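You operate a simulated robot arm through the tools that you are given. There is no shell and no other tool. Be economical: measure what you need, move in short steps, check, and stop when the job is done.

The job below is to be done with a simulated robot arm. You get a single attempt, and the scene is never put back.

## Task
Press the mint leaves: tighten the thumbscrews crosswise, red, white, then blue and black.
Fine: each till its bar turns green; the bar on the leaf press must not turn orange.

Only the result counts: the job must be done as asked and must still hold three seconds after the hand-in. Knocking over, shifting, dropping, spilling or breaking anything else fails it.

## Robot
A 6-joint arm with a two-finger parallel gripper, fixed in place. Base frame: the origin is at the foot of the arm, x ahead of it, y to its left, z up. Readings come in mm, rad, newtons and seconds.
With the tool pointing down near the work surface it reaches from about 320 to 700 mm from the base axis. Its first joint turns from -2.897 to 2.897 rad. Payload 4.1 kg.
The TCP is the grasp point between the finger pads, 23 mm short of the fingertips. In the tool frame z runs along the fingers and y along their closing line. The gripper opens to 94 mm. The fingers are 38 mm wide and 10 mm thick; the gripper's body (54 by 96 mm) begins 39 mm behind the TCP.
Orientation is told as [roll, pitch, yaw] about the base's x, y, z axes, in that order, counted from this pose: with the fingers straight down and closing along the base's y, the tool's x points along the base's -x, its y along +y and its z along -z.

## Interface
- The arm moves only by the tool servo_tool. Its argument "targets" is a list that holds one entry, the list of rows, each a list of 7 numbers: the shift along the tool's x, y, z in mm, then the turn, a rotation vector about the tool's x, y, z in rad, then the opening, from 0 (shut) to 1 (fully open). In form: [[[dx, dy, dz, rx, ry, rz, gripper], ...]]. A call has 1 to 20 rows; each row is the pose to reach, as a shift and turn from the pose commanded when the call began, along the tool's axes at that moment. Rows are played at 5 a second. More than 50 mm and 0.15 rad between two rows, or a gripper value outside its range, and nothing of the call is played. A pose out of reach is approached as far as the arm can. The call stops where the force on the tool passes 40 N (or 10 N more than at its start, if that is more) or the arm is blocked; 0.2 s more then pass. The fingers move at their own pace (about 45 mm/s each) and stop on an object; they squeeze with about 40 N. The grip force told is the motor's: it shows also when the fingers shut on nothing. Time passes only in rows, and 0.2 s behind the last, so rows that repeat a pose let the fingers close. The reply holds the time, the measured pose of the TCP, the force on the tool along the base axes, the opening and the grip force, in the units named above and with some noise, with the torque about the TCP (base axes, N m) and any sound that the robot's microphone picked up, and new pictures: "show" is both (left out), scene, wrist or none.
- Cameras (640 x 400 px; columns grow to the right, rows downward): "scene" is fixed at [399.7, 499, 1459.3]; the picture's right is [-0.98, 0.18, 0.00], its down [0.17, 0.94, -0.29] and it looks along [-0.05, -0.29, -0.96] (base axes); focal length 321 px, centre (320, 200). "wrist" rides on the gripper at [86, 16, -75] in the tool frame; the picture's right is [-0.18, 0.98, 0.00], its down [-0.58, -0.11, -0.81] and it looks along [-0.79, -0.15, 0.59] (tool axes); focal length 243 px, centre (320, 200).
- move_column(by): slides the trunk up (or, below 0, down) by that many mm; the arm rides with it, the base frame stays. It gives what a move gives, with no picture.
- measure_at(camera, pixels): there is no depth. For up to 12 entries [column, row, z] of the newest picture of that camera ("zoom" is the newest enlarged one), the place [x, y] in the base frame at which the ray of that pixel passes the height z, good to about 2 mm. No time passes.
- close_up(camera, box): a new picture of the part [left, top, right, bottom] of that camera's present view, enlarged. No time passes.
- job_done(): hands the job in; it is judged then, once.

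Work in short steps. Measure before you move; look again where a grasp or a placing could have gone wrong, and mend it. You have 80 turns and 200 pictures in all, those below and enlarged ones among them. Open the gripper and draw the arm clear of the work before you hand the job in, unless the task says otherwise; then end with one line.

The tools are called after "Call:" by a JSON object that holds its "op" and its "data". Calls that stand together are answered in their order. servo_tool: Moves the arm, as the interface text tells. Its arguments: {"type":"object","properties":{"targets":{"type":"array","items":{"type":"array","items":{"type":"array","items":{"type":"number"}}}},"show":{"type":"string","enum":["both","scene","wrist","none"]}},"required":["targets"]} The other tools are called the same way: move_column (by) slides the trunk up or down; measure_at (camera, pixels) gives the place at which the rays of pixels pass given heights; close_up (camera, box) takes an enlarged picture of a part of a camera's view; job_done () hands the job in.

At the start:

```text
t: 0.0
ee_pos: [281.2, 325.2, 1134.1]
orientation: [0.002, -0.001, 0.0]
wrist_force: [0.0, 0.5, -1.0]
torque: [0.02, -0.01, 0.02]
opening: 94.2
grasp_force: 0.0
trunk travel left (down, up): [-525.0, 65.0]
```

scene: 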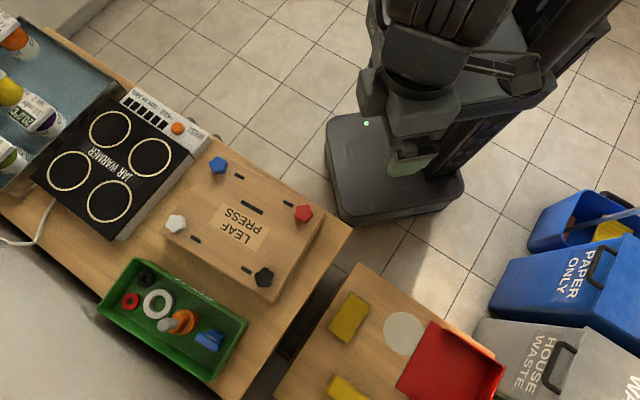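
wrist: 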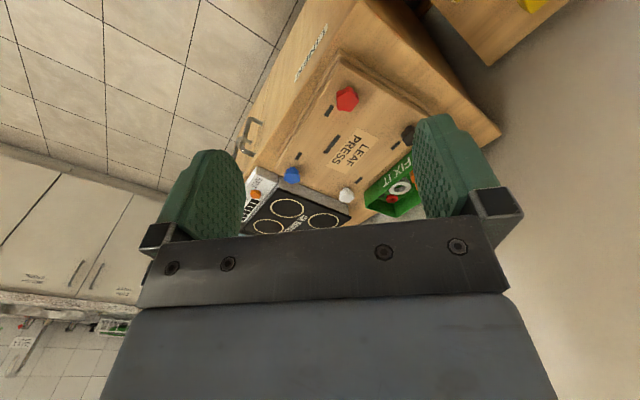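

The scene shows the press with screws blue (217,165), red (303,213), white (175,223), black (263,277). I enlarge it to see the screws and bars.

Call:
{"op": "close_up", "data": {"camera": "scene", "box": [150, 140, 342, 300]}}

Call:
{"op": "close_up", "data": {"camera": "wrist", "box": [240, 40, 460, 220]}}

```text
2.50 times, centred on (246, 220) of scene
```

zoom: 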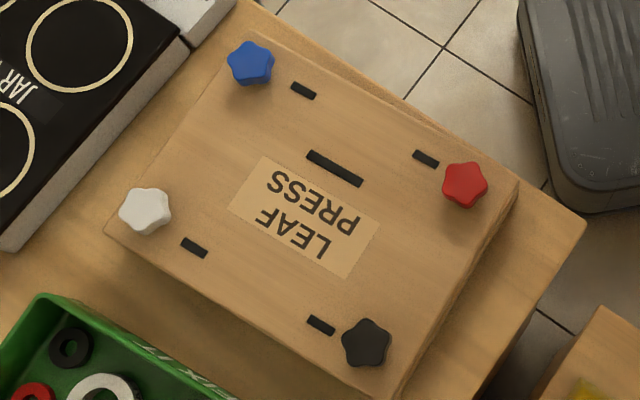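

```text
2.22 times, centred on (350, 130) of wrist
```

zoom: 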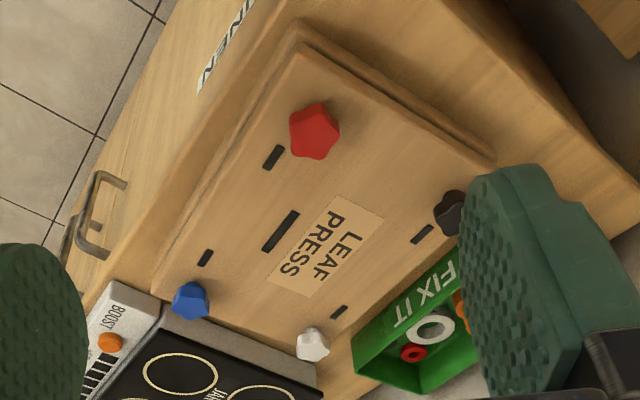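

I triangulate red and the others' heights using both cameras.

Call:
{"op": "measure_at", "data": {"camera": "scene", "pixels": [[303.5, 213, 400], [303.5, 213, 500], [303.5, 213, 600], [217.5, 165, 400], [217.5, 165, 500], [217.5, 165, 600], [175.5, 223.5, 500], [263.5, 277, 500]]}}

Call:
{"op": "measure_at", "data": {"camera": "wrist", "pixels": [[347, 98, 400], [347, 98, 500], [347, 98, 600], [292, 175, 400], [292, 175, 500], [292, 175, 600], [346.5, 195, 500], [410, 135, 500]]}}

```text
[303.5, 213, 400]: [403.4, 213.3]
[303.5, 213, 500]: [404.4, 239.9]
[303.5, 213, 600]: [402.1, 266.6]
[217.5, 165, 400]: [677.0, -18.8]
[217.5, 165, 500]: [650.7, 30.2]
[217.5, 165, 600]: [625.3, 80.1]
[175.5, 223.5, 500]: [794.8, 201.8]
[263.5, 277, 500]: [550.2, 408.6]
```

```text
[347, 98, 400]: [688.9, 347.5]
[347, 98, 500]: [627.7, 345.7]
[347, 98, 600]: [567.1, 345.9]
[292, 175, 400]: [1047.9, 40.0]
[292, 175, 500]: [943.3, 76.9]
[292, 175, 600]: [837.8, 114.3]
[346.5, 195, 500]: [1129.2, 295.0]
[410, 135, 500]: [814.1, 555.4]
```

Lines cross near z≈870. I remeasure everything around that height.

Call:
{"op": "measure_at", "data": {"camera": "scene", "pixels": [[303.5, 213, 870], [217.5, 165, 870], [175.5, 223.5, 870], [263.5, 277, 870], [303.5, 213, 850], [217.5, 165, 850], [175.5, 223.5, 850], [263.5, 277, 850]]}}

Call:
{"op": "measure_at", "data": {"camera": "wrist", "pixels": [[347, 98, 870], [292, 175, 870], [346.5, 195, 870], [409, 135, 870], [347, 98, 850], [292, 175, 850], [346.5, 195, 850], [409, 135, 850]]}}

```text
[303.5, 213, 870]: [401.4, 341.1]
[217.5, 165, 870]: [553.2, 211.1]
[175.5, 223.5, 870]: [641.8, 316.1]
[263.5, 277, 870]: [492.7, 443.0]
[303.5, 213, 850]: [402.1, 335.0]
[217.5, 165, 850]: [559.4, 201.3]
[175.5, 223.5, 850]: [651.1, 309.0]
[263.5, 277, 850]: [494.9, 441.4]
```

```text
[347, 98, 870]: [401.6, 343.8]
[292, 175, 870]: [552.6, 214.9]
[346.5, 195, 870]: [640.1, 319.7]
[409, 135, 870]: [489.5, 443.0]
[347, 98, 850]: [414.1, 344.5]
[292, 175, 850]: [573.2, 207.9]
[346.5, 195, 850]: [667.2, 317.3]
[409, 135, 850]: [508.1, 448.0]
```

Now the plate's height from the bars (scene (288,203), (239,176), (252,207)).

Call:
{"op": "measure_at", "data": {"camera": "scene", "pixels": [[288, 203.2, 850], [288, 203.2, 830], [239.2, 176.4, 850], [239.2, 176.4, 830], [252, 207.2, 850], [252, 207.2, 830]]}}

Call:
{"op": "measure_at", "data": {"camera": "wrist", "pixels": [[328.9, 110.7, 850], [328.9, 110.7, 830], [298.3, 156.1, 850], [298.3, 156.1, 830], [332, 144, 850], [332, 144, 830]]}}

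```text
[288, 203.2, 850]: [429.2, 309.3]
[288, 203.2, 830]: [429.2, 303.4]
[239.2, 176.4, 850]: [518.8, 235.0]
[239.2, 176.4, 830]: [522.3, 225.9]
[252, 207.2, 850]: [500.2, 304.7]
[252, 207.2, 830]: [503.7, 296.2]
```

```text
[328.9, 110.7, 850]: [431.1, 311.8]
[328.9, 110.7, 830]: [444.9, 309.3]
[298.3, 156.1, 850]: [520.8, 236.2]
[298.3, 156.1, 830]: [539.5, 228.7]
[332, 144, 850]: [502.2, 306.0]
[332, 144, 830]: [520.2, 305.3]
```

Plate top ≈851, heads' tops ≈872. I move above red at (401.5, 342.5) and then lower the trunk.

Call:
{"op": "servo_tool", "data": {"targets": [[[-40, 6, 0, 0, 0, 0, 0.7], [-80, 12, 0, 0, 0, 0, 0.7], [-120.3, 17.3, 0, 0, 0, 0, 0.7], [-120.3, 17.3, 0, 0, 0, 0, 0.7]]], "show": "none"}}

Call:
{"op": "move_column", "data": {"by": -170}}

Call:
{"op": "servo_tool", "data": {"targets": [[[0, 0, 0, 0, 0, 0, 0.7]]]}}

```text
t: 1.0
ee_pos: [403.0, 342.1, 1136.2]
orientation: [0.001, -0.001, 0.003]
wrist_force: [-0.1, -0.8, 0.7]
torque: [0.01, 0.03, -0.02]
opening: 65.8
grasp_force: 0.1
trunk travel left (down, up): [-525.0, 65.0]
```

```text
t: 2.9
ee_pos: [401.7, 341.8, 966.0]
orientation: [0.0, -0.001, -0.001]
wrist_force: [0.5, 0.1, 0.1]
torque: [-0.04, 0.0, -0.02]
opening: 65.7
grasp_force: 0.1
trunk travel left (down, up): [-355.0, 235.0]
```

```text
t: 3.3
ee_pos: [402.7, 341.0, 966.0]
orientation: [-0.001, 0.002, 0.001]
wrist_force: [0.5, -0.8, 0.6]
torque: [0.03, -0.04, 0.0]
opening: 65.8
grasp_force: 0.0
trunk travel left (down, up): [-355.0, 235.0]
```

scene: 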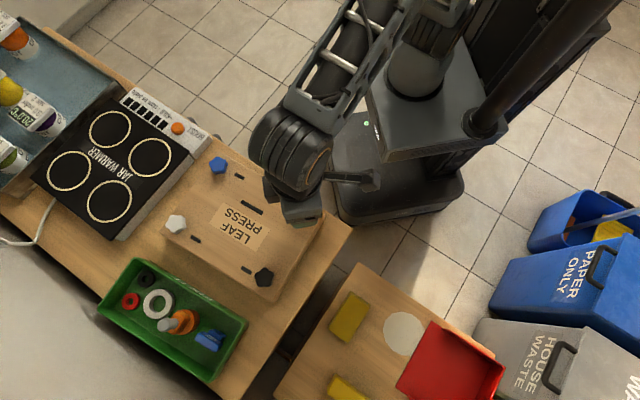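
wrist: 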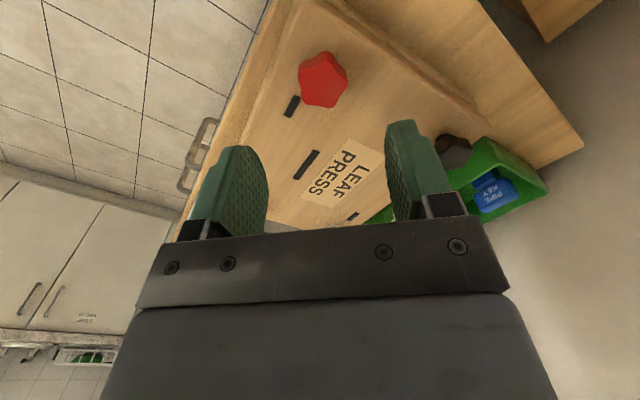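

Check red's position at (322,79) with the wrist camera, and close in for lobes' orientation.

Call:
{"op": "measure_at", "data": {"camera": "wrist", "pixels": [[323, 78, 872], [323, 78, 862], [323, 100, 852], [291, 106, 851]]}}

Call:
{"op": "close_up", "data": {"camera": "wrist", "box": [270, 30, 398, 110]}}

```text
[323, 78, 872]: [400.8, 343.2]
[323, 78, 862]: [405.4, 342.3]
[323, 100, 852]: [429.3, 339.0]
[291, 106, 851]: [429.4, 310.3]
```

```text
5.00 times, centred on (334, 70) of wrist
```

zoom: 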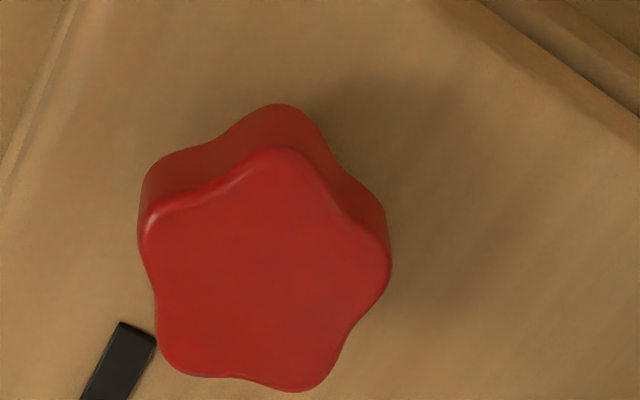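

Measure the lobe tips of the top face.

Call:
{"op": "measure_at", "data": {"camera": "zoom", "pixels": [[285, 148, 873], [388, 262, 873], [300, 390, 873], [170, 368, 873], [143, 225, 873], [265, 275, 873]]}}

```text
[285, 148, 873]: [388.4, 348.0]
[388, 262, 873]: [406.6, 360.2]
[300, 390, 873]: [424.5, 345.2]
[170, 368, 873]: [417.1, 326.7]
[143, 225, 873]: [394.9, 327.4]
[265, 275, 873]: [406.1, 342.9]
```

Lobes lie at about 15°+72k, so closing along y grips a lobe (87°) against two lobes: a good grip. I descend to TCP z≈881 with y offset +1.8 and close.

Call:
{"op": "servo_tool", "data": {"targets": [[[-1, 1.8, 30, 0, 0, 0, 0.7], [-1, 1.8, 60, 0, 0, 0, 0.7], [-1, 1.8, 75, 0, 0, 0, 0.7], [-1, 1.8, 85, 0, 0, 0, 0.7], [-1, 1.8, 85, 0, 0, 0, 0.5], [-1, 1.8, 85, 0, 0, 0, 0.3], [-1, 1.8, 85, 0, 0, 0, 0.3], [-1, 1.8, 85, 0, 0, 0, 0.3]]]}}

```text
t: 5.1
ee_pos: [405.3, 341.9, 879.8]
orientation: [-0.001, 0.002, -0.003]
wrist_force: [-2.4, -9.7, 0.1]
torque: [-0.16, 0.01, -0.01]
opening: 33.9
grasp_force: 39.9
trunk travel left (down, up): [-355.0, 235.0]
```

scene: 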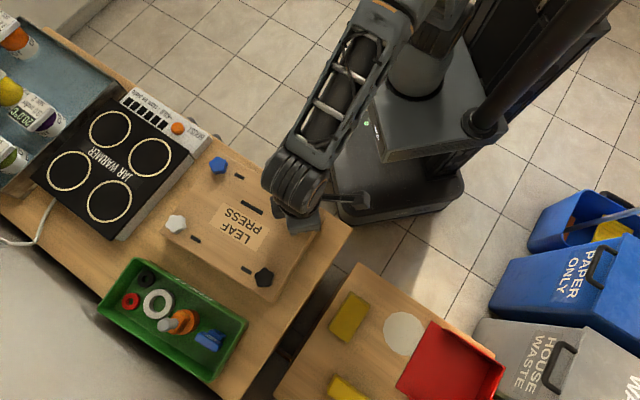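
wrist: 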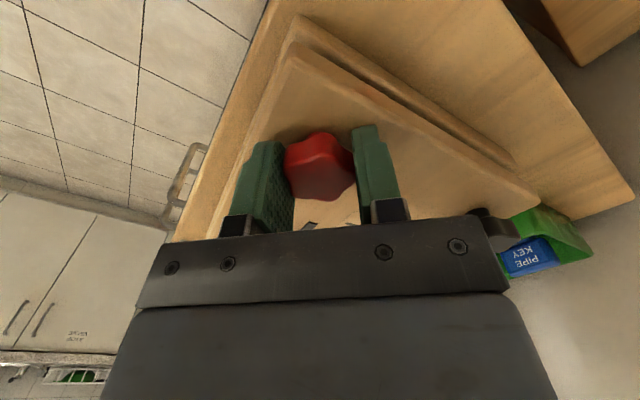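

Gripped (opening 33.9, -9.7 N in y, so I relax 2 mm). I turn clockwise (+rz) by 0.6 rad and watch.

Call:
{"op": "servo_tool", "data": {"targets": [[[0, -2, 0, 0, 0, 0, 0.3], [-0.2, -2, 0, 0, 0, 0.12, 0.3], [-0.4, -2.1, 0, 0, 0, 0.24, 0.3], [-0.6, -2.1, 0, 0, 0, 0.36, 0.3], [-0.8, -2.2, 0, 0, 0, 0.48, 0.3], [-1, -2.3, 0, 0, 0, 0.6, 0.3], [-1, -2.3, 0, 0, 0, 0.6, 0.3]]]}}

```text
t: 6.7
ee_pos: [404.0, 342.3, 879.6]
orientation: [-0.003, 0.001, -0.602]
wrist_force: [-9.1, 3.5, -0.3]
torque: [0.05, 0.32, -0.02]
opening: 33.8
grasp_force: 40.1
trunk travel left (down, up): [-355.0, 235.0]
```

scene: 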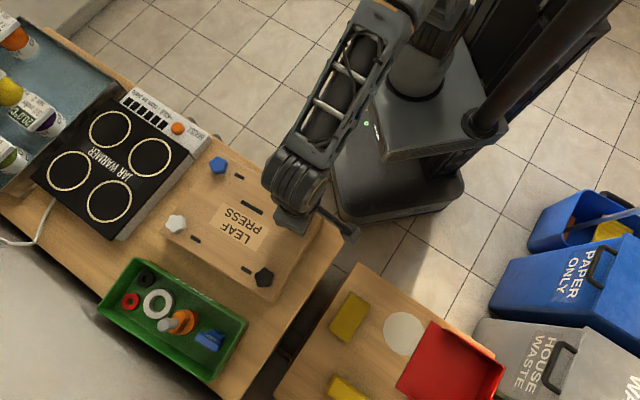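
wrist: 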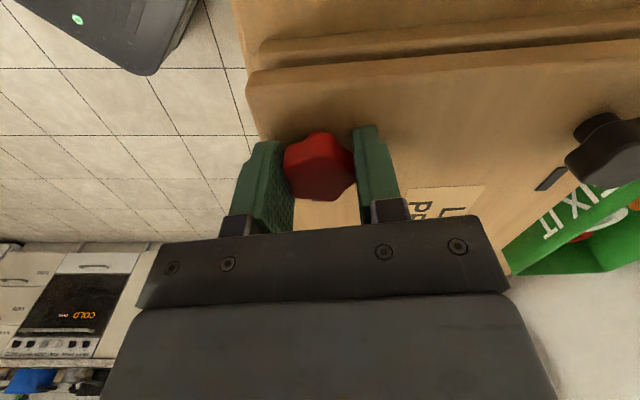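

The knob turned along, with no torque yet. I correct 2 mm sideways and turn 1.2 rad further.

Call:
{"op": "servo_tool", "data": {"targets": [[[2, 0, 0, 0, 0, 0, 0.3], [1.7, 0, 0, 0, 0, 0.15, 0.3], [1.5, -0.1, 0, 0, 0, 0.3, 0.3], [1.3, -0.2, 0, 0, 0, 0.45, 0.3], [1, -0.3, 0, 0, 0, 0.6, 0.3], [0.8, -0.45, 0, 0, 0, 0.75, 0.3], [0.7, -0.65, 0, 0, 0, 0.9, 0.3], [0.5, -0.85, 0, 0, 0, 1.05, 0.3], [0.4, -1.1, 0, 0, 0, 1.2, 0.3], [0.4, -1.1, 0, 0, 0, 1.2, 0.3]]]}}

```text
t: 8.9
ee_pos: [402.7, 340.0, 880.2]
orientation: [0.0, -0.002, -1.802]
wrist_force: [-9.7, 3.1, 0.7]
torque: [-0.29, 0.16, -0.01]
opening: 34.1
grasp_force: 40.5
trunk travel left (down, up): [-355.0, 235.0]
```

scene: 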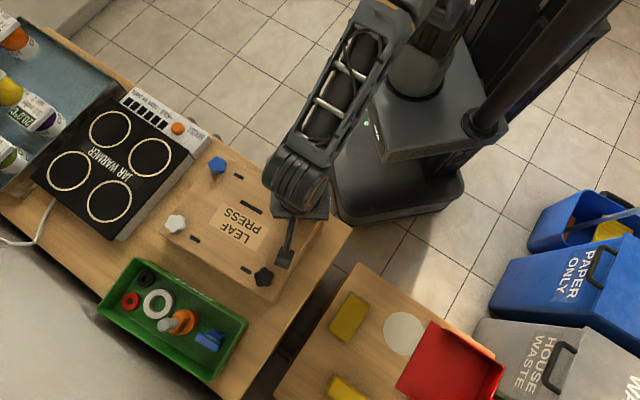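
wrist: 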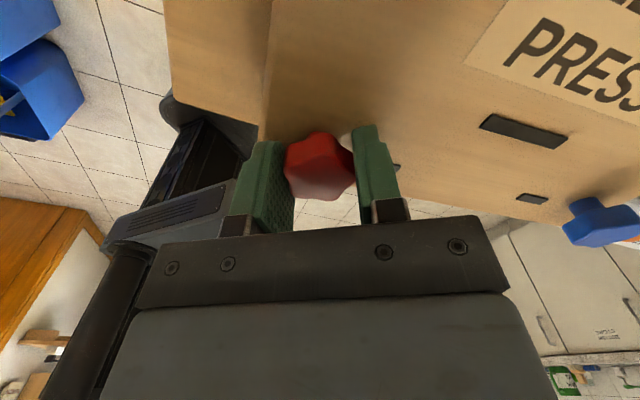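

1.8 rad done. I check red's bar in the scene view.

Call:
{"op": "close_up", "data": {"camera": "scene", "box": [214, 165, 342, 245]}}

Call:
{"op": "close_up", "data": {"camera": "wrist", "box": [256, 100, 448, 220]}}

```text
5.00 times, centred on (278, 205) of scene
```

zoom: 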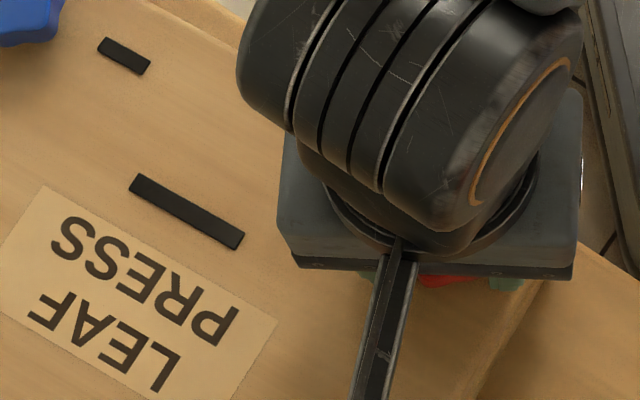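

```text
3.33 times, centred on (352, 160) of wrist
```

zoom: 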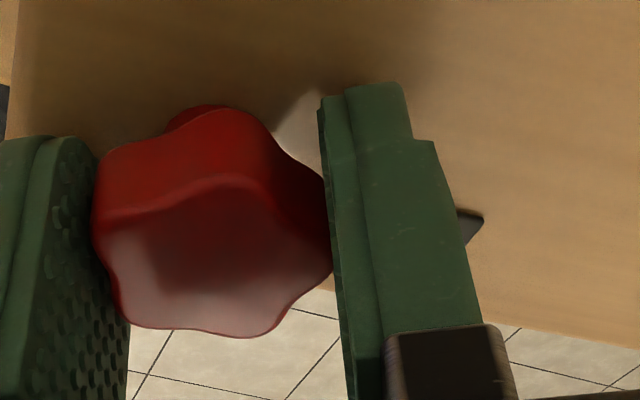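

Red's bar corner still dark. I shift −2 mm along tool y to unload, and turn 0.9 rad more.

Call:
{"op": "servo_tool", "data": {"targets": [[[0, -2, 0, 0, 0, 0, 0.3], [-0.2, -2, 0, 0, 0, 0.15, 0.3], [-0.5, -2.1, 0, 0, 0, 0.3, 0.3], [-0.7, -2.2, 0, 0, 0, 0.45, 0.3], [-1, -2.3, 0, 0, 0, 0.6, 0.3], [-1.2, -2.45, 0, 0, 0, 0.75, 0.3], [-1.3, -2.65, 0, 0, 0, 0.9, 0.3], [-1.3, -2.65, 0, 0, 0, 0.9, 0.3]]], "show": "wrist"}}

Call:
{"op": "close_up", "data": {"camera": "wrist", "box": [256, 100, 448, 220]}}

```text
t: 10.3
ee_pos: [431.3, 295.4, 878.9]
orientation: [-0.062, 0.02, -2.409]
wrist_force: [-24.0, 23.5, 10.4]
torque: [-0.03, 0.09, 0.17]
opening: 37.9
grasp_force: 10.4
out of reach, approached as far as the arm can: row 4, 5, 6
trunk travel left (down, up): [-355.0, 235.0]
stopped in row 6: the force on the tool passed its limit at 114 N (the readings are from after the stop); the commanded pose is now the measured one
```

wrist: 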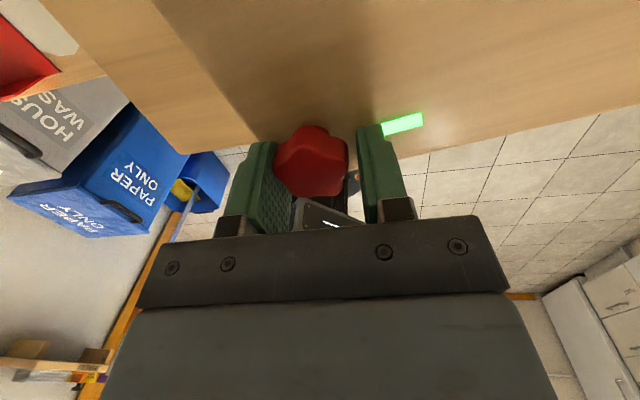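

```text
3.33 times, centred on (352, 160) of wrist
```

zoom: 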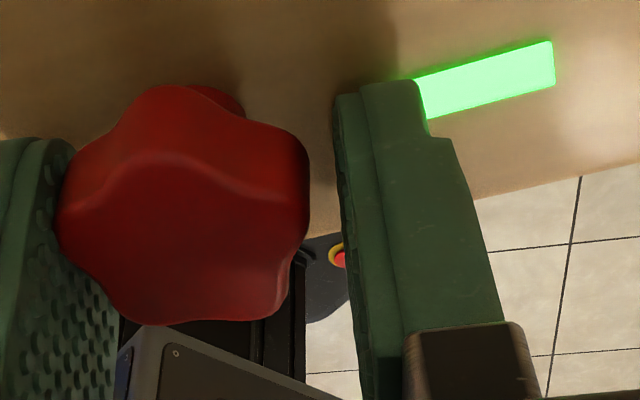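

The arm hit a wrist joint limit near yaw −2.4 and slid; red's bar is green. I check the scene for any shift of the press before anything else.

Call:
{"op": "close_up", "data": {"camera": "scene", "box": [150, 140, 342, 300]}}

```text
2.50 times, centred on (246, 220) of scene
```

zoom: 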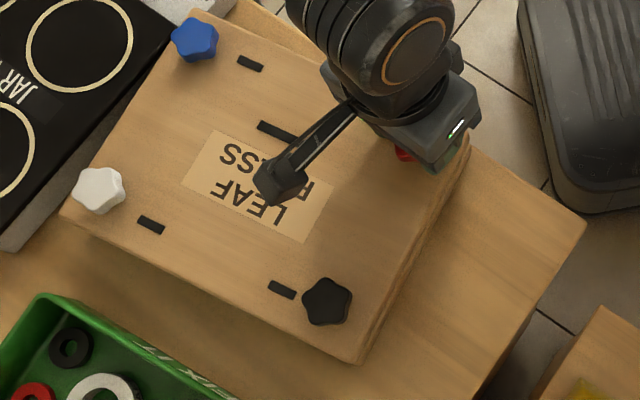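

The press slid along with the knob (scene: blue now at zoom (195,40), white (98,190), black (327,302)). I measure the shift so that I can drag it back to its place.

Call:
{"op": "measure_at", "data": {"camera": "zoom", "pixels": [[195, 40, 873], [98, 190, 873], [327, 302, 873], [250, 65, 851], [151, 226, 851], [282, 290, 851], [403, 153, 873]]}}

Call:
{"op": "measure_at", "data": {"camera": "scene", "pixels": [[218, 165, 873], [176, 224, 873], [264.4, 277, 873], [239.2, 176.4, 851], [195.6, 239, 851], [246, 270, 851]]}}

```text
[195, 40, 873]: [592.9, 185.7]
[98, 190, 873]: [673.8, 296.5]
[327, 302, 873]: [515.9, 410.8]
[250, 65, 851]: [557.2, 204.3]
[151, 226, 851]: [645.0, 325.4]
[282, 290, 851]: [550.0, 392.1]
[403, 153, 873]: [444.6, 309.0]
```

```text
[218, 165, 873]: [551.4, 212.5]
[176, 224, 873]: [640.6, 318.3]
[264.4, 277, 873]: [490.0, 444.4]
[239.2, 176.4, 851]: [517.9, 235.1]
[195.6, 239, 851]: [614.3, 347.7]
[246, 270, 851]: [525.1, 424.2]
```

The press moved about (+33,−30) mm and turned ≈0.067 rad. I release the knob and rise, then will regrip with the wrist well within its range and drag it back.

Call:
{"op": "servo_tool", "data": {"targets": [[[0, 0, 0, 0, 0, 0, 0.7], [0, 0, 0, 0, 0, 0, 0.7], [0, 0, 0, 0, 0, 0, 0.7]]], "show": "none"}}

Call:
{"op": "servo_tool", "data": {"targets": [[[0, 0, -25, 0, 0, 0, 0.7], [0, 0, -50, 0, 0, 0, 0.7], [0, 0, -80, 0, 0, 0, 0.7], [0, 0, -80, 0, 0, 0, 0.7]]]}}

```text
t: 11.1
ee_pos: [434.4, 291.2, 878.4]
orientation: [-0.059, 0.022, -2.41]
wrist_force: [-5.3, 10.1, 24.6]
torque: [-0.74, -0.21, -0.1]
opening: 60.3
grasp_force: 0.0
trunk travel left (down, up): [-355.0, 235.0]
```

```text
t: 12.1
ee_pos: [436.9, 285.4, 957.6]
orientation: [-0.062, 0.017, -2.41]
wrist_force: [-0.2, 0.9, -0.3]
torque: [0.01, 0.01, -0.01]
opening: 65.9
grasp_force: 0.1
trunk travel left (down, up): [-355.0, 235.0]
```

scene: 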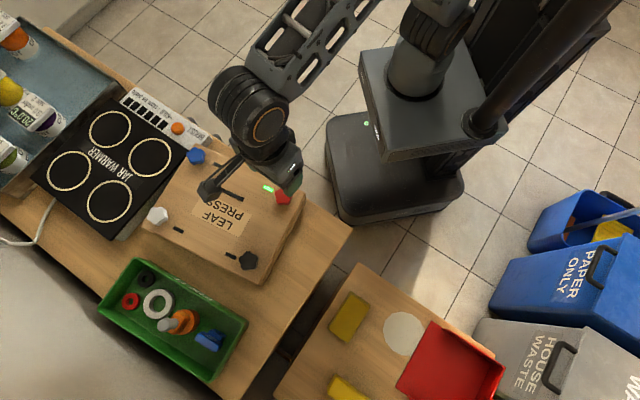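
wrist: 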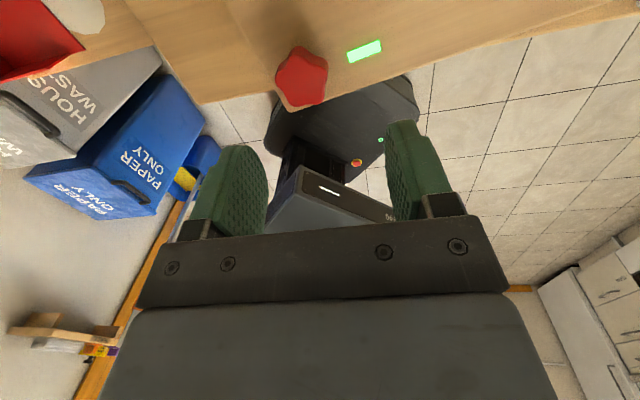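

Red bar stays green. I level the tool, then turn it back to yaw ≈0 at this height.

Call:
{"op": "servo_tool", "data": {"targets": [[[0, 0, 0, -0.062, -0.017, 0, 0.7], [0, 0, 0, -0.062, -0.017, 0, 0.7]]], "show": "none"}}

Call:
{"op": "servo_tool", "data": {"targets": [[[0, 0, 0, 0, 0, -0.145, 0.7], [0, 0, 0, 0, 0, -0.29, 0.7], [0, 0, 0, 0, 0, -0.435, 0.7], [0, 0, 0, 0, 0, -0.58, 0.7], [0, 0, 0, 0, 0, -0.725, 0.7], [0, 0, 0, 0, 0, -0.87, 0.7], [0, 0, 0, 0, 0, -1.015, 0.7], [0, 0, 0, 0, 0, -1.16, 0.7], [0, 0, 0, 0, 0, -1.305, 0.7], [0, 0, 0, 0, 0, -1.45, 0.7], [0, 0, 0, 0, 0, -1.595, 0.7], [0, 0, 0, 0, 0, -1.74, 0.7], [0, 0, 0, 0, 0, -1.885, 0.7], [0, 0, 0, 0, 0, -2.03, 0.7], [0, 0, 0, 0, 0, -2.175, 0.7], [0, 0, 0, 0, 0, -2.32, 0.7], [0, 0, 0, 0, 0, -2.41, 0.7], [0, 0, 0, 0, 0, -2.41, 0.7]]]}}

Call:
{"op": "close_up", "data": {"camera": "wrist", "box": [240, 0, 432, 120]}}

Call:
{"op": "close_up", "data": {"camera": "scene", "box": [130, 130, 322, 290]}}

```text
t: 12.7
ee_pos: [447.6, 272.7, 956.9]
orientation: [-0.005, 0.001, -2.402]
wrist_force: [-0.2, 0.0, -0.5]
torque: [0.04, -0.01, -0.02]
opening: 65.9
grasp_force: 0.1
out of reach, approached as far as the arm can: row 1, 2
trunk travel left (down, up): [-355.0, 235.0]
```

```text
t: 16.5
ee_pos: [447.1, 272.7, 958.6]
orientation: [-0.001, -0.001, 0.001]
wrist_force: [-0.4, -0.8, 0.3]
torque: [0.01, 0.0, -0.05]
opening: 65.8
grasp_force: 0.1
trunk travel left (down, up): [-355.0, 235.0]
```

scene: 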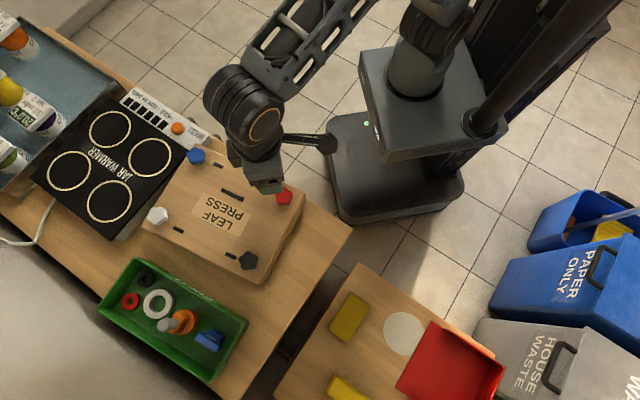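
wrist: 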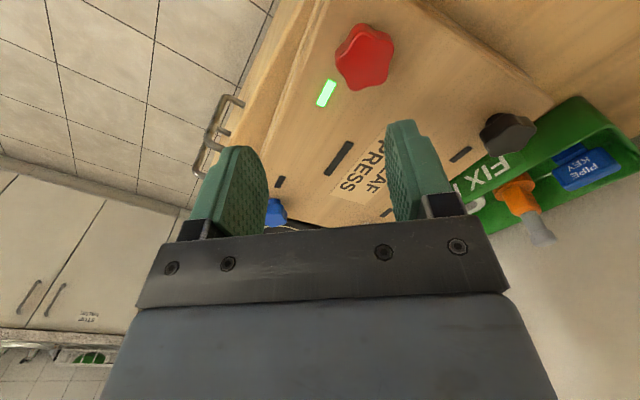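

```text
3.33 times, centred on (336, 60) of wrist
```

zoom: 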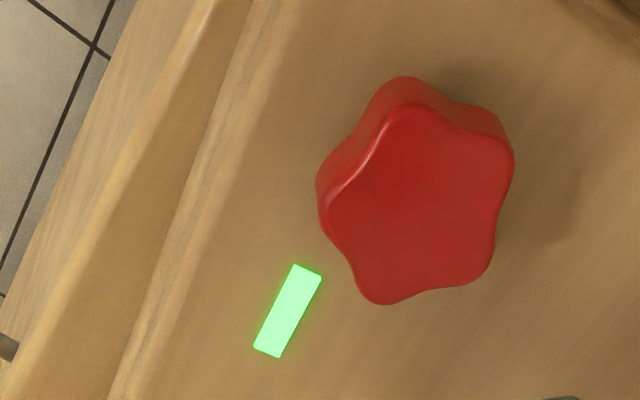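

```text
2.50 times, centred on (226, 210) of scene
```

zoom: 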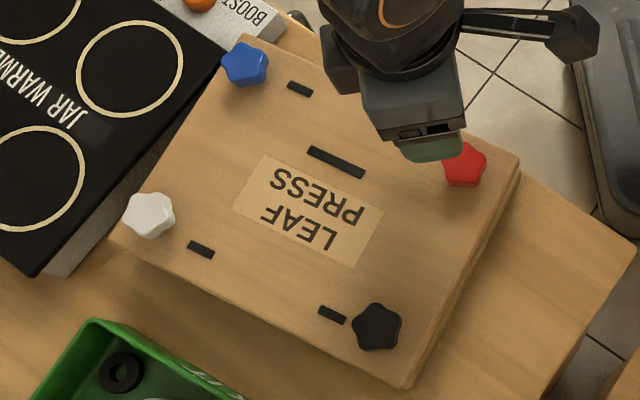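

Red's head in the wrist view is at about (366,58). I measure lobe tips and the scene position of all knobs.

Call:
{"op": "measure_at", "data": {"camera": "wrist", "pixels": [[360, 31, 876], [393.5, 49, 876], [385, 85, 876], [355, 90, 876], [336.5, 63, 876], [327, 93, 851]]}}

Call:
{"op": "measure_at", "data": {"camera": "zoom", "pixels": [[464, 165, 872], [245, 65, 872], [149, 215, 872], [377, 326, 872], [300, 89, 851], [201, 250, 851], [332, 315, 851], [335, 162, 851]]}}

```text
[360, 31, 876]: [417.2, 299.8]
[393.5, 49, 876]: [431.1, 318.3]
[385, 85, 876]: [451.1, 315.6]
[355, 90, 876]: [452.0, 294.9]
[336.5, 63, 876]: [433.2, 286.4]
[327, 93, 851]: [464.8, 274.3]
```

```text
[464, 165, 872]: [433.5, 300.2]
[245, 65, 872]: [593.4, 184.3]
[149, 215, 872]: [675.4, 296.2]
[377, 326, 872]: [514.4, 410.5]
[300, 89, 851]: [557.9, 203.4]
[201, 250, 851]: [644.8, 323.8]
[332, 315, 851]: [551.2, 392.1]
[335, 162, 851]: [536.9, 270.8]
```

Lobes are now at about 42°+72k, centre (434.5, 301.5). I regrip with yaw +0.42 (closing line 114°, close to the pull-back direction).

Call:
{"op": "servo_tool", "data": {"targets": [[[6, 15, 0, 0, 0, -0.14, 0.7], [13.3, 30.4, 0, 0, 0, -0.28, 0.7], [13.3, 30.4, 0, 0, 0, -0.42, 0.7], [13.3, 30.4, 40, 0, 0, -0.42, 0.7], [13.3, 30.4, 65, 0, 0, -0.42, 0.7], [13.3, 30.4, 78, 0, 0, -0.42, 0.7], [13.3, 30.4, 78, 0, 0, -0.42, 0.5], [13.3, 30.4, 78, 0, 0, -0.42, 0.3], [13.3, 30.4, 78, 0, 0, -0.42, 0.3], [13.3, 30.4, 78, 0, 0, -0.42, 0.3]]]}}

```text
t: 18.7
ee_pos: [435.7, 302.6, 878.8]
orientation: [-0.002, -0.002, 0.418]
wrist_force: [0.7, -6.0, 0.0]
torque: [0.24, -0.31, -0.01]
opening: 33.8
grasp_force: 40.4
trunk travel left (down, up): [-355.0, 235.0]
```

scene: 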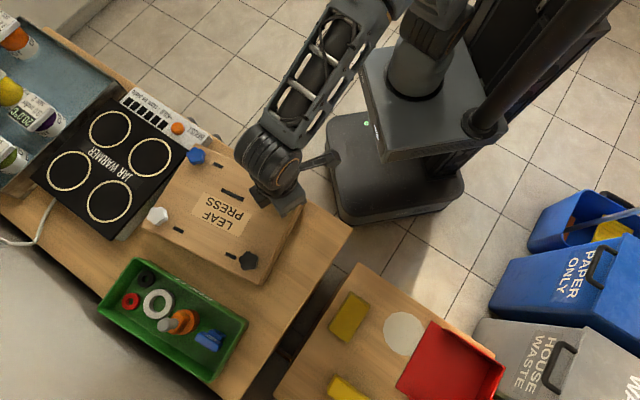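
wrist: 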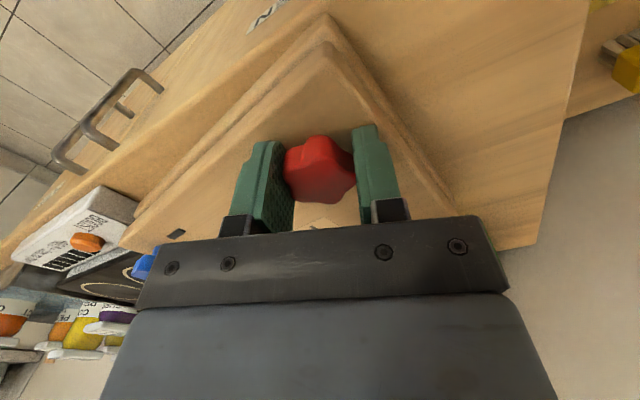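

Good grip. I drag the press back along tool (13.8, 50), turning 0.067 rad clockwise, slowly.

Call:
{"op": "servo_tool", "data": {"targets": [[[1, 3.5, 0, 0, 0, 0.005, 0.3], [2, 7, 0, 0, 0, 0.01, 0.3], [3, 10.5, 0, 0, 0, 0.015, 0.3], [4, 14, 0, 0, 0, 0.02, 0.3], [5, 17.5, 0, 0, 0, 0.025, 0.3], [6, 21, 0, 0, 0, 0.03, 0.3], [7, 24.5, 0, 0, 0, 0.035, 0.3]]], "show": "scene"}}

```text
t: 20.3
ee_pos: [419.1, 322.8, 878.0]
orientation: [-0.002, -0.002, 0.383]
wrist_force: [7.5, -4.0, 0.5]
torque: [0.27, -0.46, -0.02]
opening: 33.9
grasp_force: 40.1
trunk travel left (down, up): [-355.0, 235.0]
```

scene: 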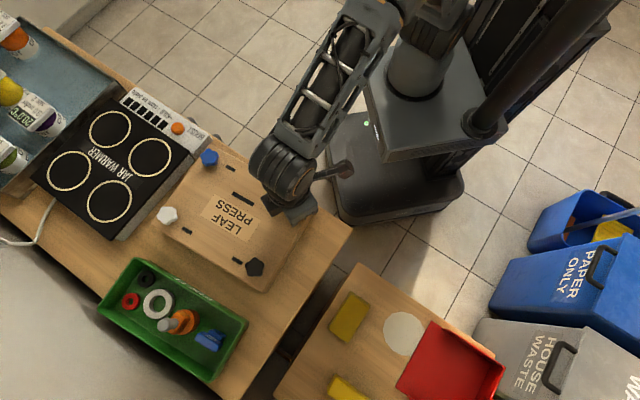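

It slides easily (~9 N). I measure the present displacement with a close-up.

Call:
{"op": "close_up", "data": {"camera": "scene", "box": [150, 140, 342, 300]}}

```text
2.50 times, centred on (246, 220) of scene
```

zoom: 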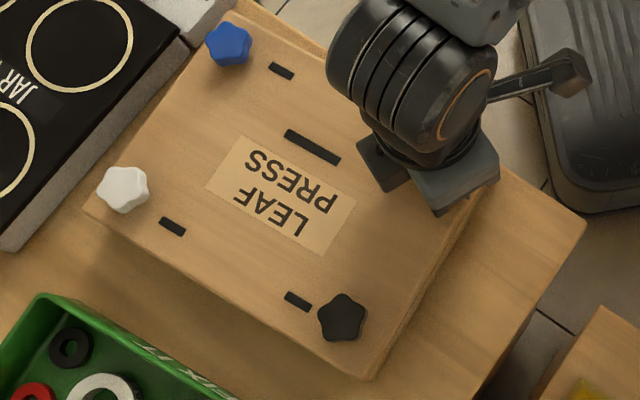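

Rotation is nearly restored; remaining shift ≈(22,21) zoom px. I convert it to mm.

Call:
{"op": "measure_at", "data": {"camera": "zoom", "pixels": [[281, 71, 851], [303, 91, 851], [172, 226, 851], [194, 247, 851], [297, 301, 851], [320, 325, 851], [312.5, 146.5, 851], [335, 168, 851]]}}

```text
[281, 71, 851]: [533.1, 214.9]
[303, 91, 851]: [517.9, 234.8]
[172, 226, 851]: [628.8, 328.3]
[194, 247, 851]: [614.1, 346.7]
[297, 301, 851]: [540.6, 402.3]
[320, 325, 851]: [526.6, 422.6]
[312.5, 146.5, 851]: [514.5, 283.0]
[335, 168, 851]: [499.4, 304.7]
```

Remaining about (−15,+20) mm: I drag tool (6, 24) with no turn.

Call:
{"op": "servo_tool", "data": {"targets": [[[1, 4, 0, 0, 0, 0, 0.3], [2, 8, 0, 0, 0, 0, 0.3], [3, 12, 0, 0, 0, 0, 0.3], [4, 16, 0, 0, 0, 0, 0.3], [5, 20, 0, 0, 0, 0, 0.3], [6, 24, 0, 0, 0, 0, 0.3], [6, 24, 0, 0, 0, 0, 0.3]]], "show": "scene"}}

Call:
{"op": "close_up", "data": {"camera": "scene", "box": [150, 140, 342, 300]}}

```text
t: 21.9
ee_pos: [405.2, 341.8, 879.3]
orientation: [0.0, -0.002, 0.384]
wrist_force: [6.9, -5.5, 2.7]
torque: [0.23, -0.22, -0.01]
opening: 33.8
grasp_force: 39.9
trunk travel left (down, up): [-355.0, 235.0]
```

scene: 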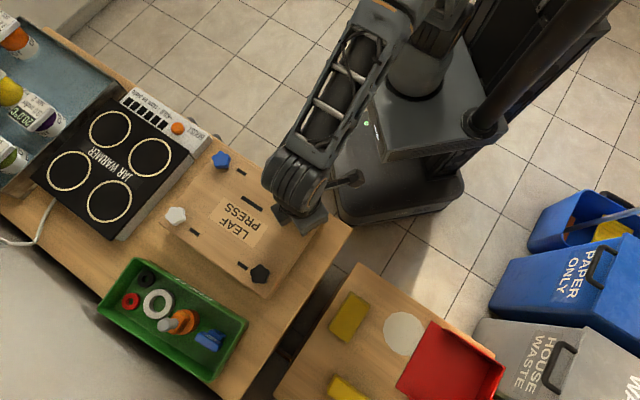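

```text
2.50 times, centred on (246, 220) of scene
```

zoom: 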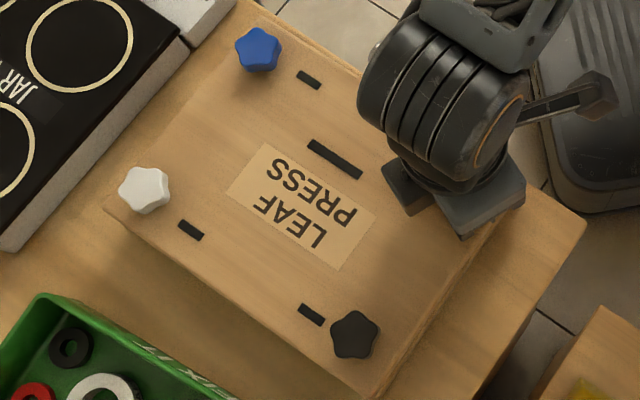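

Now over-rotated slightly. Measure bars against the originals.

Call:
{"op": "measure_at", "data": {"camera": "zoom", "pixels": [[309, 80, 851], [303, 91, 851], [191, 230, 851], [194, 247, 851], [310, 314.5, 851], [320, 325, 851], [335, 159, 851], [335, 168, 851]]}}

```text
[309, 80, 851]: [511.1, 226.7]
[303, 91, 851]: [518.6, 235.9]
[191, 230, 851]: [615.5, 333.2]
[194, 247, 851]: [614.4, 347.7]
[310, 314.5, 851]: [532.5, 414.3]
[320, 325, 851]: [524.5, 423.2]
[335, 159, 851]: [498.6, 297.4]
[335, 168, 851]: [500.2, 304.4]
```

Red is back in place; the press still needs ≈0.08 rad CCW about it, which a pull on white later can supply. I release red, rise, and check its bar.

Call:
{"op": "servo_tool", "data": {"targets": [[[0, 0, 0, 0, 0, 0, 0.7], [0, 0, 0, 0, 0, 0, 0.7], [0, 0, -30, 0, 0, 0, 0.7], [0, 0, -60, 0, 0, 0, 0.7], [0, 0, -80, 0, 0, 0, 0.7], [0, 0, -80, 0, 0, 0, 0.7]]]}}

```text
t: 23.3
ee_pos: [403.4, 342.2, 958.9]
orientation: [-0.001, -0.002, 0.385]
wrist_force: [0.8, 0.0, -0.7]
torque: [0.0, 0.0, 0.01]
opening: 66.0
grasp_force: 0.1
trunk travel left (down, up): [-355.0, 235.0]
```

scene: 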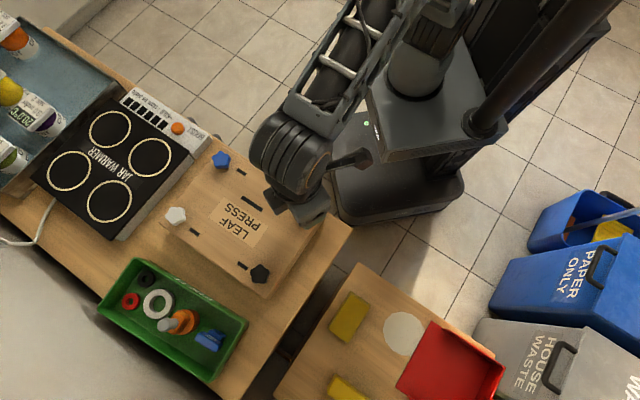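
wrist: 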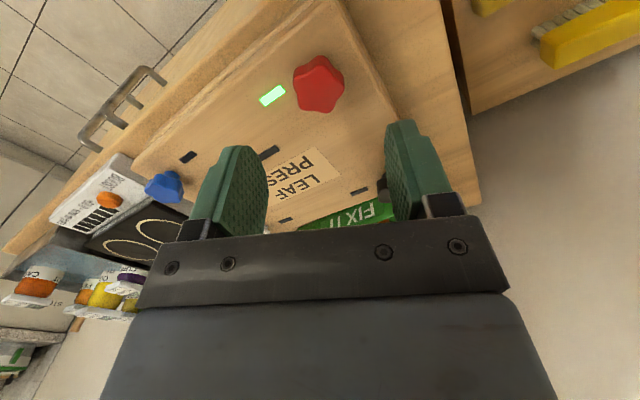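

Red is still green. I move above white, near (642, 303), keeping height 959.

Call:
{"op": "servo_tool", "data": {"targets": [[[-34.4, -21, 0, 0, 0, 0, 0.7], [-68.9, -41.9, 0, 0, 0, 0, 0.7], [-103.3, -62.9, 0, 0, 0, 0, 0.7], [-137.7, -83.8, 0, 0, 0, 0, 0.7], [-172.2, -104.8, 0, 0, 0, 0, 0.7], [-206.6, -125.7, 0, 0, 0, 0, 0.7], [-206.6, -125.7, 0, 0, 0, 0, 0.7]]]}}

Call:
{"op": "close_up", "data": {"camera": "wrist", "box": [240, 0, 432, 120]}}

```text
t: 24.9
ee_pos: [610.7, 287.6, 946.7]
orientation: [-0.002, 0.001, 0.383]
wrist_force: [-1.0, -0.5, 0.4]
torque: [0.04, 0.0, 0.02]
opening: 65.8
grasp_force: 0.0
out of reach, approached as far as the arm can: row 5, 6, 7
trunk travel left (down, up): [-355.0, 235.0]
```

scene: 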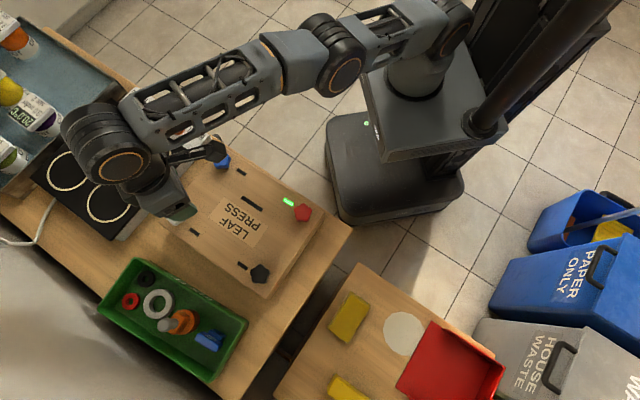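
wrist: 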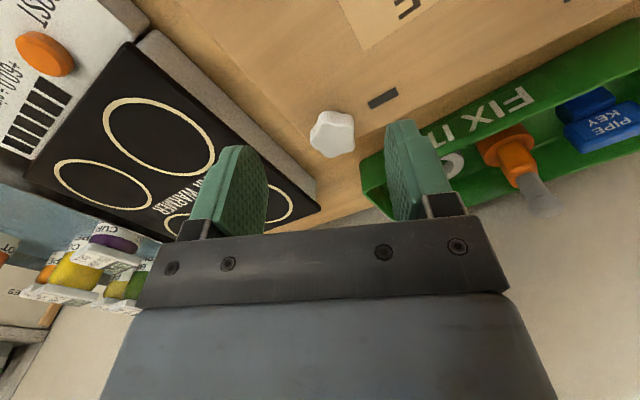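

```text
3.33 times, centred on (336, 60) of wrist
```

zoom: 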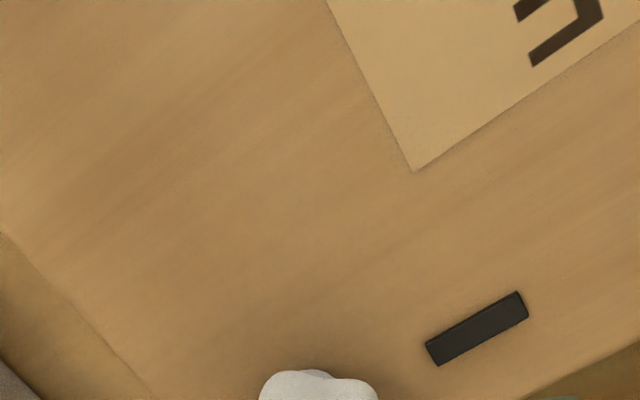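

Out of reach at this trunk height (stopped at r≈675; the correction pulled it down, so the wrist sits above the shoulder). I raise the trunk 120 mm and aim again at (642,303).

Call:
{"op": "move_column", "data": {"by": 120}}

Call:
{"op": "servo_tool", "data": {"targets": [[[0, 0, 40, 0, 0, 0, 0.7], [0, 0, 80, 0, 0, 0, 0.7], [0, 0, 125, 0, 0, 0, 0.7], [-13, -8, 125, 0, 0, 0, 0.7], [-35, 2.5, 125, 0, 0, 0, 0.7], [-35, 2.5, 125, 0, 0, 0, 0.7]]]}}

```text
t: 26.4
ee_pos: [611.5, 289.2, 1066.9]
orientation: [-0.003, -0.003, 0.383]
wrist_force: [0.6, 0.4, 0.0]
torque: [0.0, 0.0, -0.01]
opening: 65.6
grasp_force: 0.0
trunk travel left (down, up): [-475.0, 115.0]
```

```text
t: 27.8
ee_pos: [633.7, 299.6, 941.1]
orientation: [-0.002, 0.0, 0.384]
wrist_force: [-0.6, 0.0, 0.4]
torque: [0.0, 0.0, 0.0]
opening: 65.9
grasp_force: 0.0
out of reach, approached as far as the arm can: row 5, 6
trunk travel left (down, up): [-475.0, 115.0]
```

scene: 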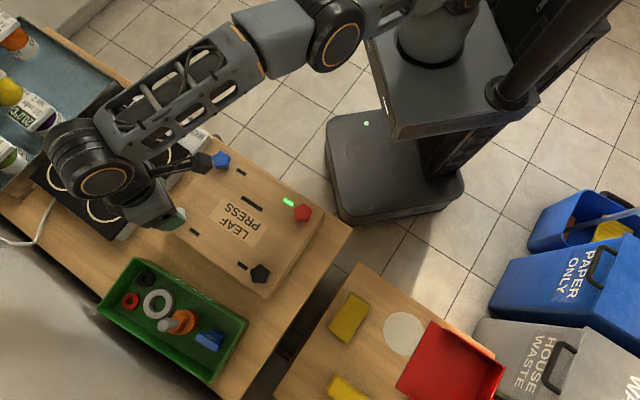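
wrist: 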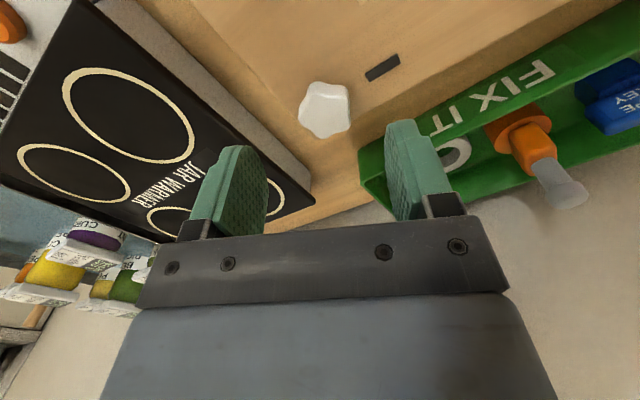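

r≈701 is the limit here, while white lies at r≈710. So I'll grip white with a little offset, pull the press ~20 mm nearer, and return it later. First measure its lobes.

Call:
{"op": "close_up", "data": {"camera": "wrist", "box": [280, 60, 408, 140]}}

Call:
{"op": "close_up", "data": {"camera": "scene", "box": [110, 140, 302, 300]}}

```text
5.00 times, centred on (344, 100) of wrist
```

zoom: 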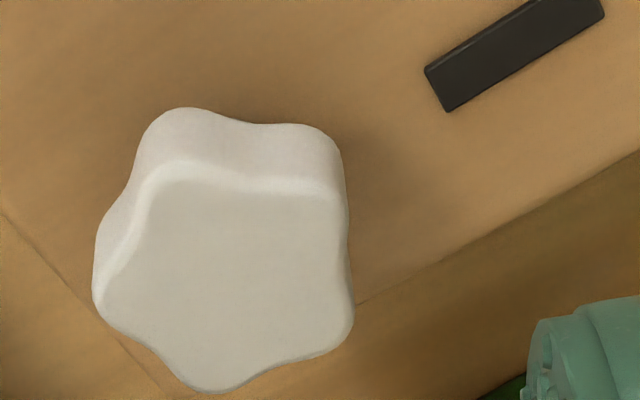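

```text
2.50 times, centred on (206, 220) of scene
```

zoom: 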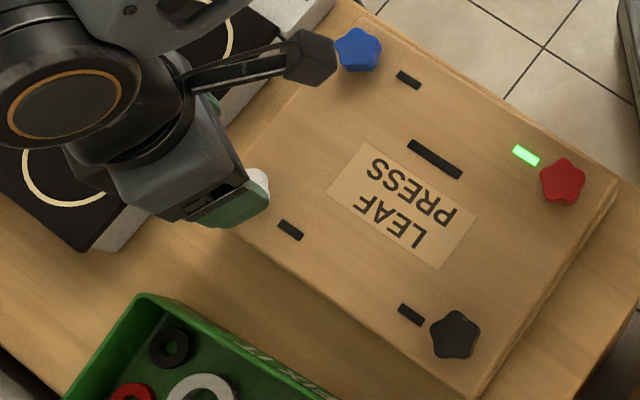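

Call:
{"op": "measure_at", "data": {"camera": "wrist", "pixels": [[313, 95, 876], [346.5, 98, 876], [350.5, 124, 876], [321.5, 138, 876], [299.5, 119, 876]]}}

```text
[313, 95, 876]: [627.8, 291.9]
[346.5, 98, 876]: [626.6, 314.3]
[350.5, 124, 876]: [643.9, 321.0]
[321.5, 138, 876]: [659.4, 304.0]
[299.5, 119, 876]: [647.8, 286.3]
```

White: centre ≈(641,303.5), lobes 3.5°+72k, so the present yaw 0.38 suits (lobe on −y side). Check that the finger clears the jar warmer's edge first.

Call:
{"op": "measure_at", "data": {"camera": "wrist", "pixels": [[312, 192, 830], [312, 192, 860], [240, 100, 830], [240, 100, 860], [300, 206, 830], [300, 206, 860]]}}

Call:
{"op": "measure_at", "data": {"camera": "scene", "pixels": [[130, 232, 830], [130, 232, 860], [139, 236, 830], [207, 136, 830], [207, 136, 860]]}}

```text
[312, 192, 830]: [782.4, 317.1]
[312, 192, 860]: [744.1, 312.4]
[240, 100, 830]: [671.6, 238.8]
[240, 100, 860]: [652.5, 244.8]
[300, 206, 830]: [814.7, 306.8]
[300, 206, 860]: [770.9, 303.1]
```

```text
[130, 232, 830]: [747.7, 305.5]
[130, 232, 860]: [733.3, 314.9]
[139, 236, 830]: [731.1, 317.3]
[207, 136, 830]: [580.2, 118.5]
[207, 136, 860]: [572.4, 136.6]
```

Clear by ~20 mm. I lower the trunk 60 mm with the fingers at 0.6, then close on white.

Call:
{"op": "servo_tool", "data": {"targets": [[[0, -1, 0, 0, 0, 0, 0.58], [0, -1, 0, 0, 0, 0, 0.58]]], "show": "none"}}

Call:
{"op": "move_column", "data": {"by": -60}}

Call:
{"op": "servo_tool", "data": {"targets": [[[0, 0, 0, 0, 0, 0, 0.45], [0, 0, 0, 0, 0, 0, 0.3], [0, 0, 0, 0, 0, 0, 0.3], [0, 0, 0, 0, 0, 0, 0.3]]]}}

```text
t: 28.4
ee_pos: [634.0, 298.1, 941.2]
orientation: [-0.002, -0.001, 0.384]
wrist_force: [0.6, 0.9, 0.0]
torque: [0.03, 0.02, -0.02]
opening: 54.7
grasp_force: 0.0
trunk travel left (down, up): [-475.0, 115.0]
```

```text
t: 29.4
ee_pos: [633.5, 297.0, 880.9]
orientation: [-0.003, -0.002, 0.384]
wrist_force: [0.2, -0.2, -0.3]
torque: [0.01, 0.0, 0.02]
opening: 54.5
grasp_force: 0.1
trunk travel left (down, up): [-415.0, 175.0]
```

```text
t: 30.4
ee_pos: [633.3, 298.4, 881.7]
orientation: [-0.003, -0.001, 0.383]
wrist_force: [-4.8, 5.8, 0.6]
torque: [0.47, 0.7, 0.02]
opening: 34.2
grasp_force: 39.9
trunk travel left (down, up): [-415.0, 175.0]
```

scene: 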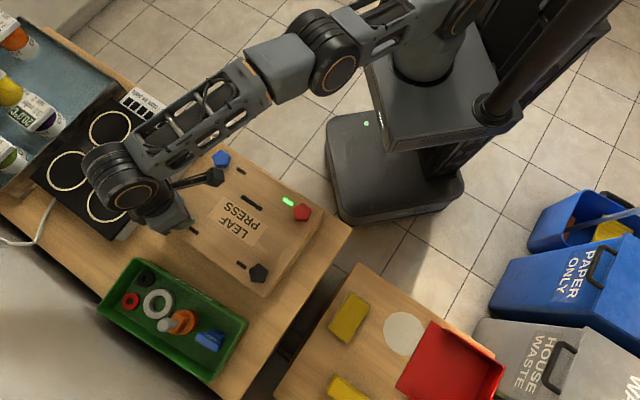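
wrist: 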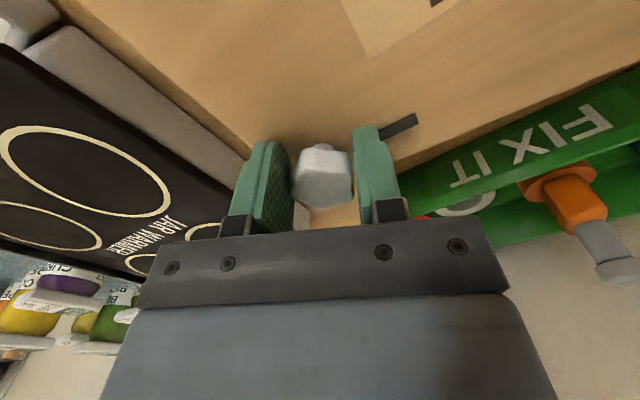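

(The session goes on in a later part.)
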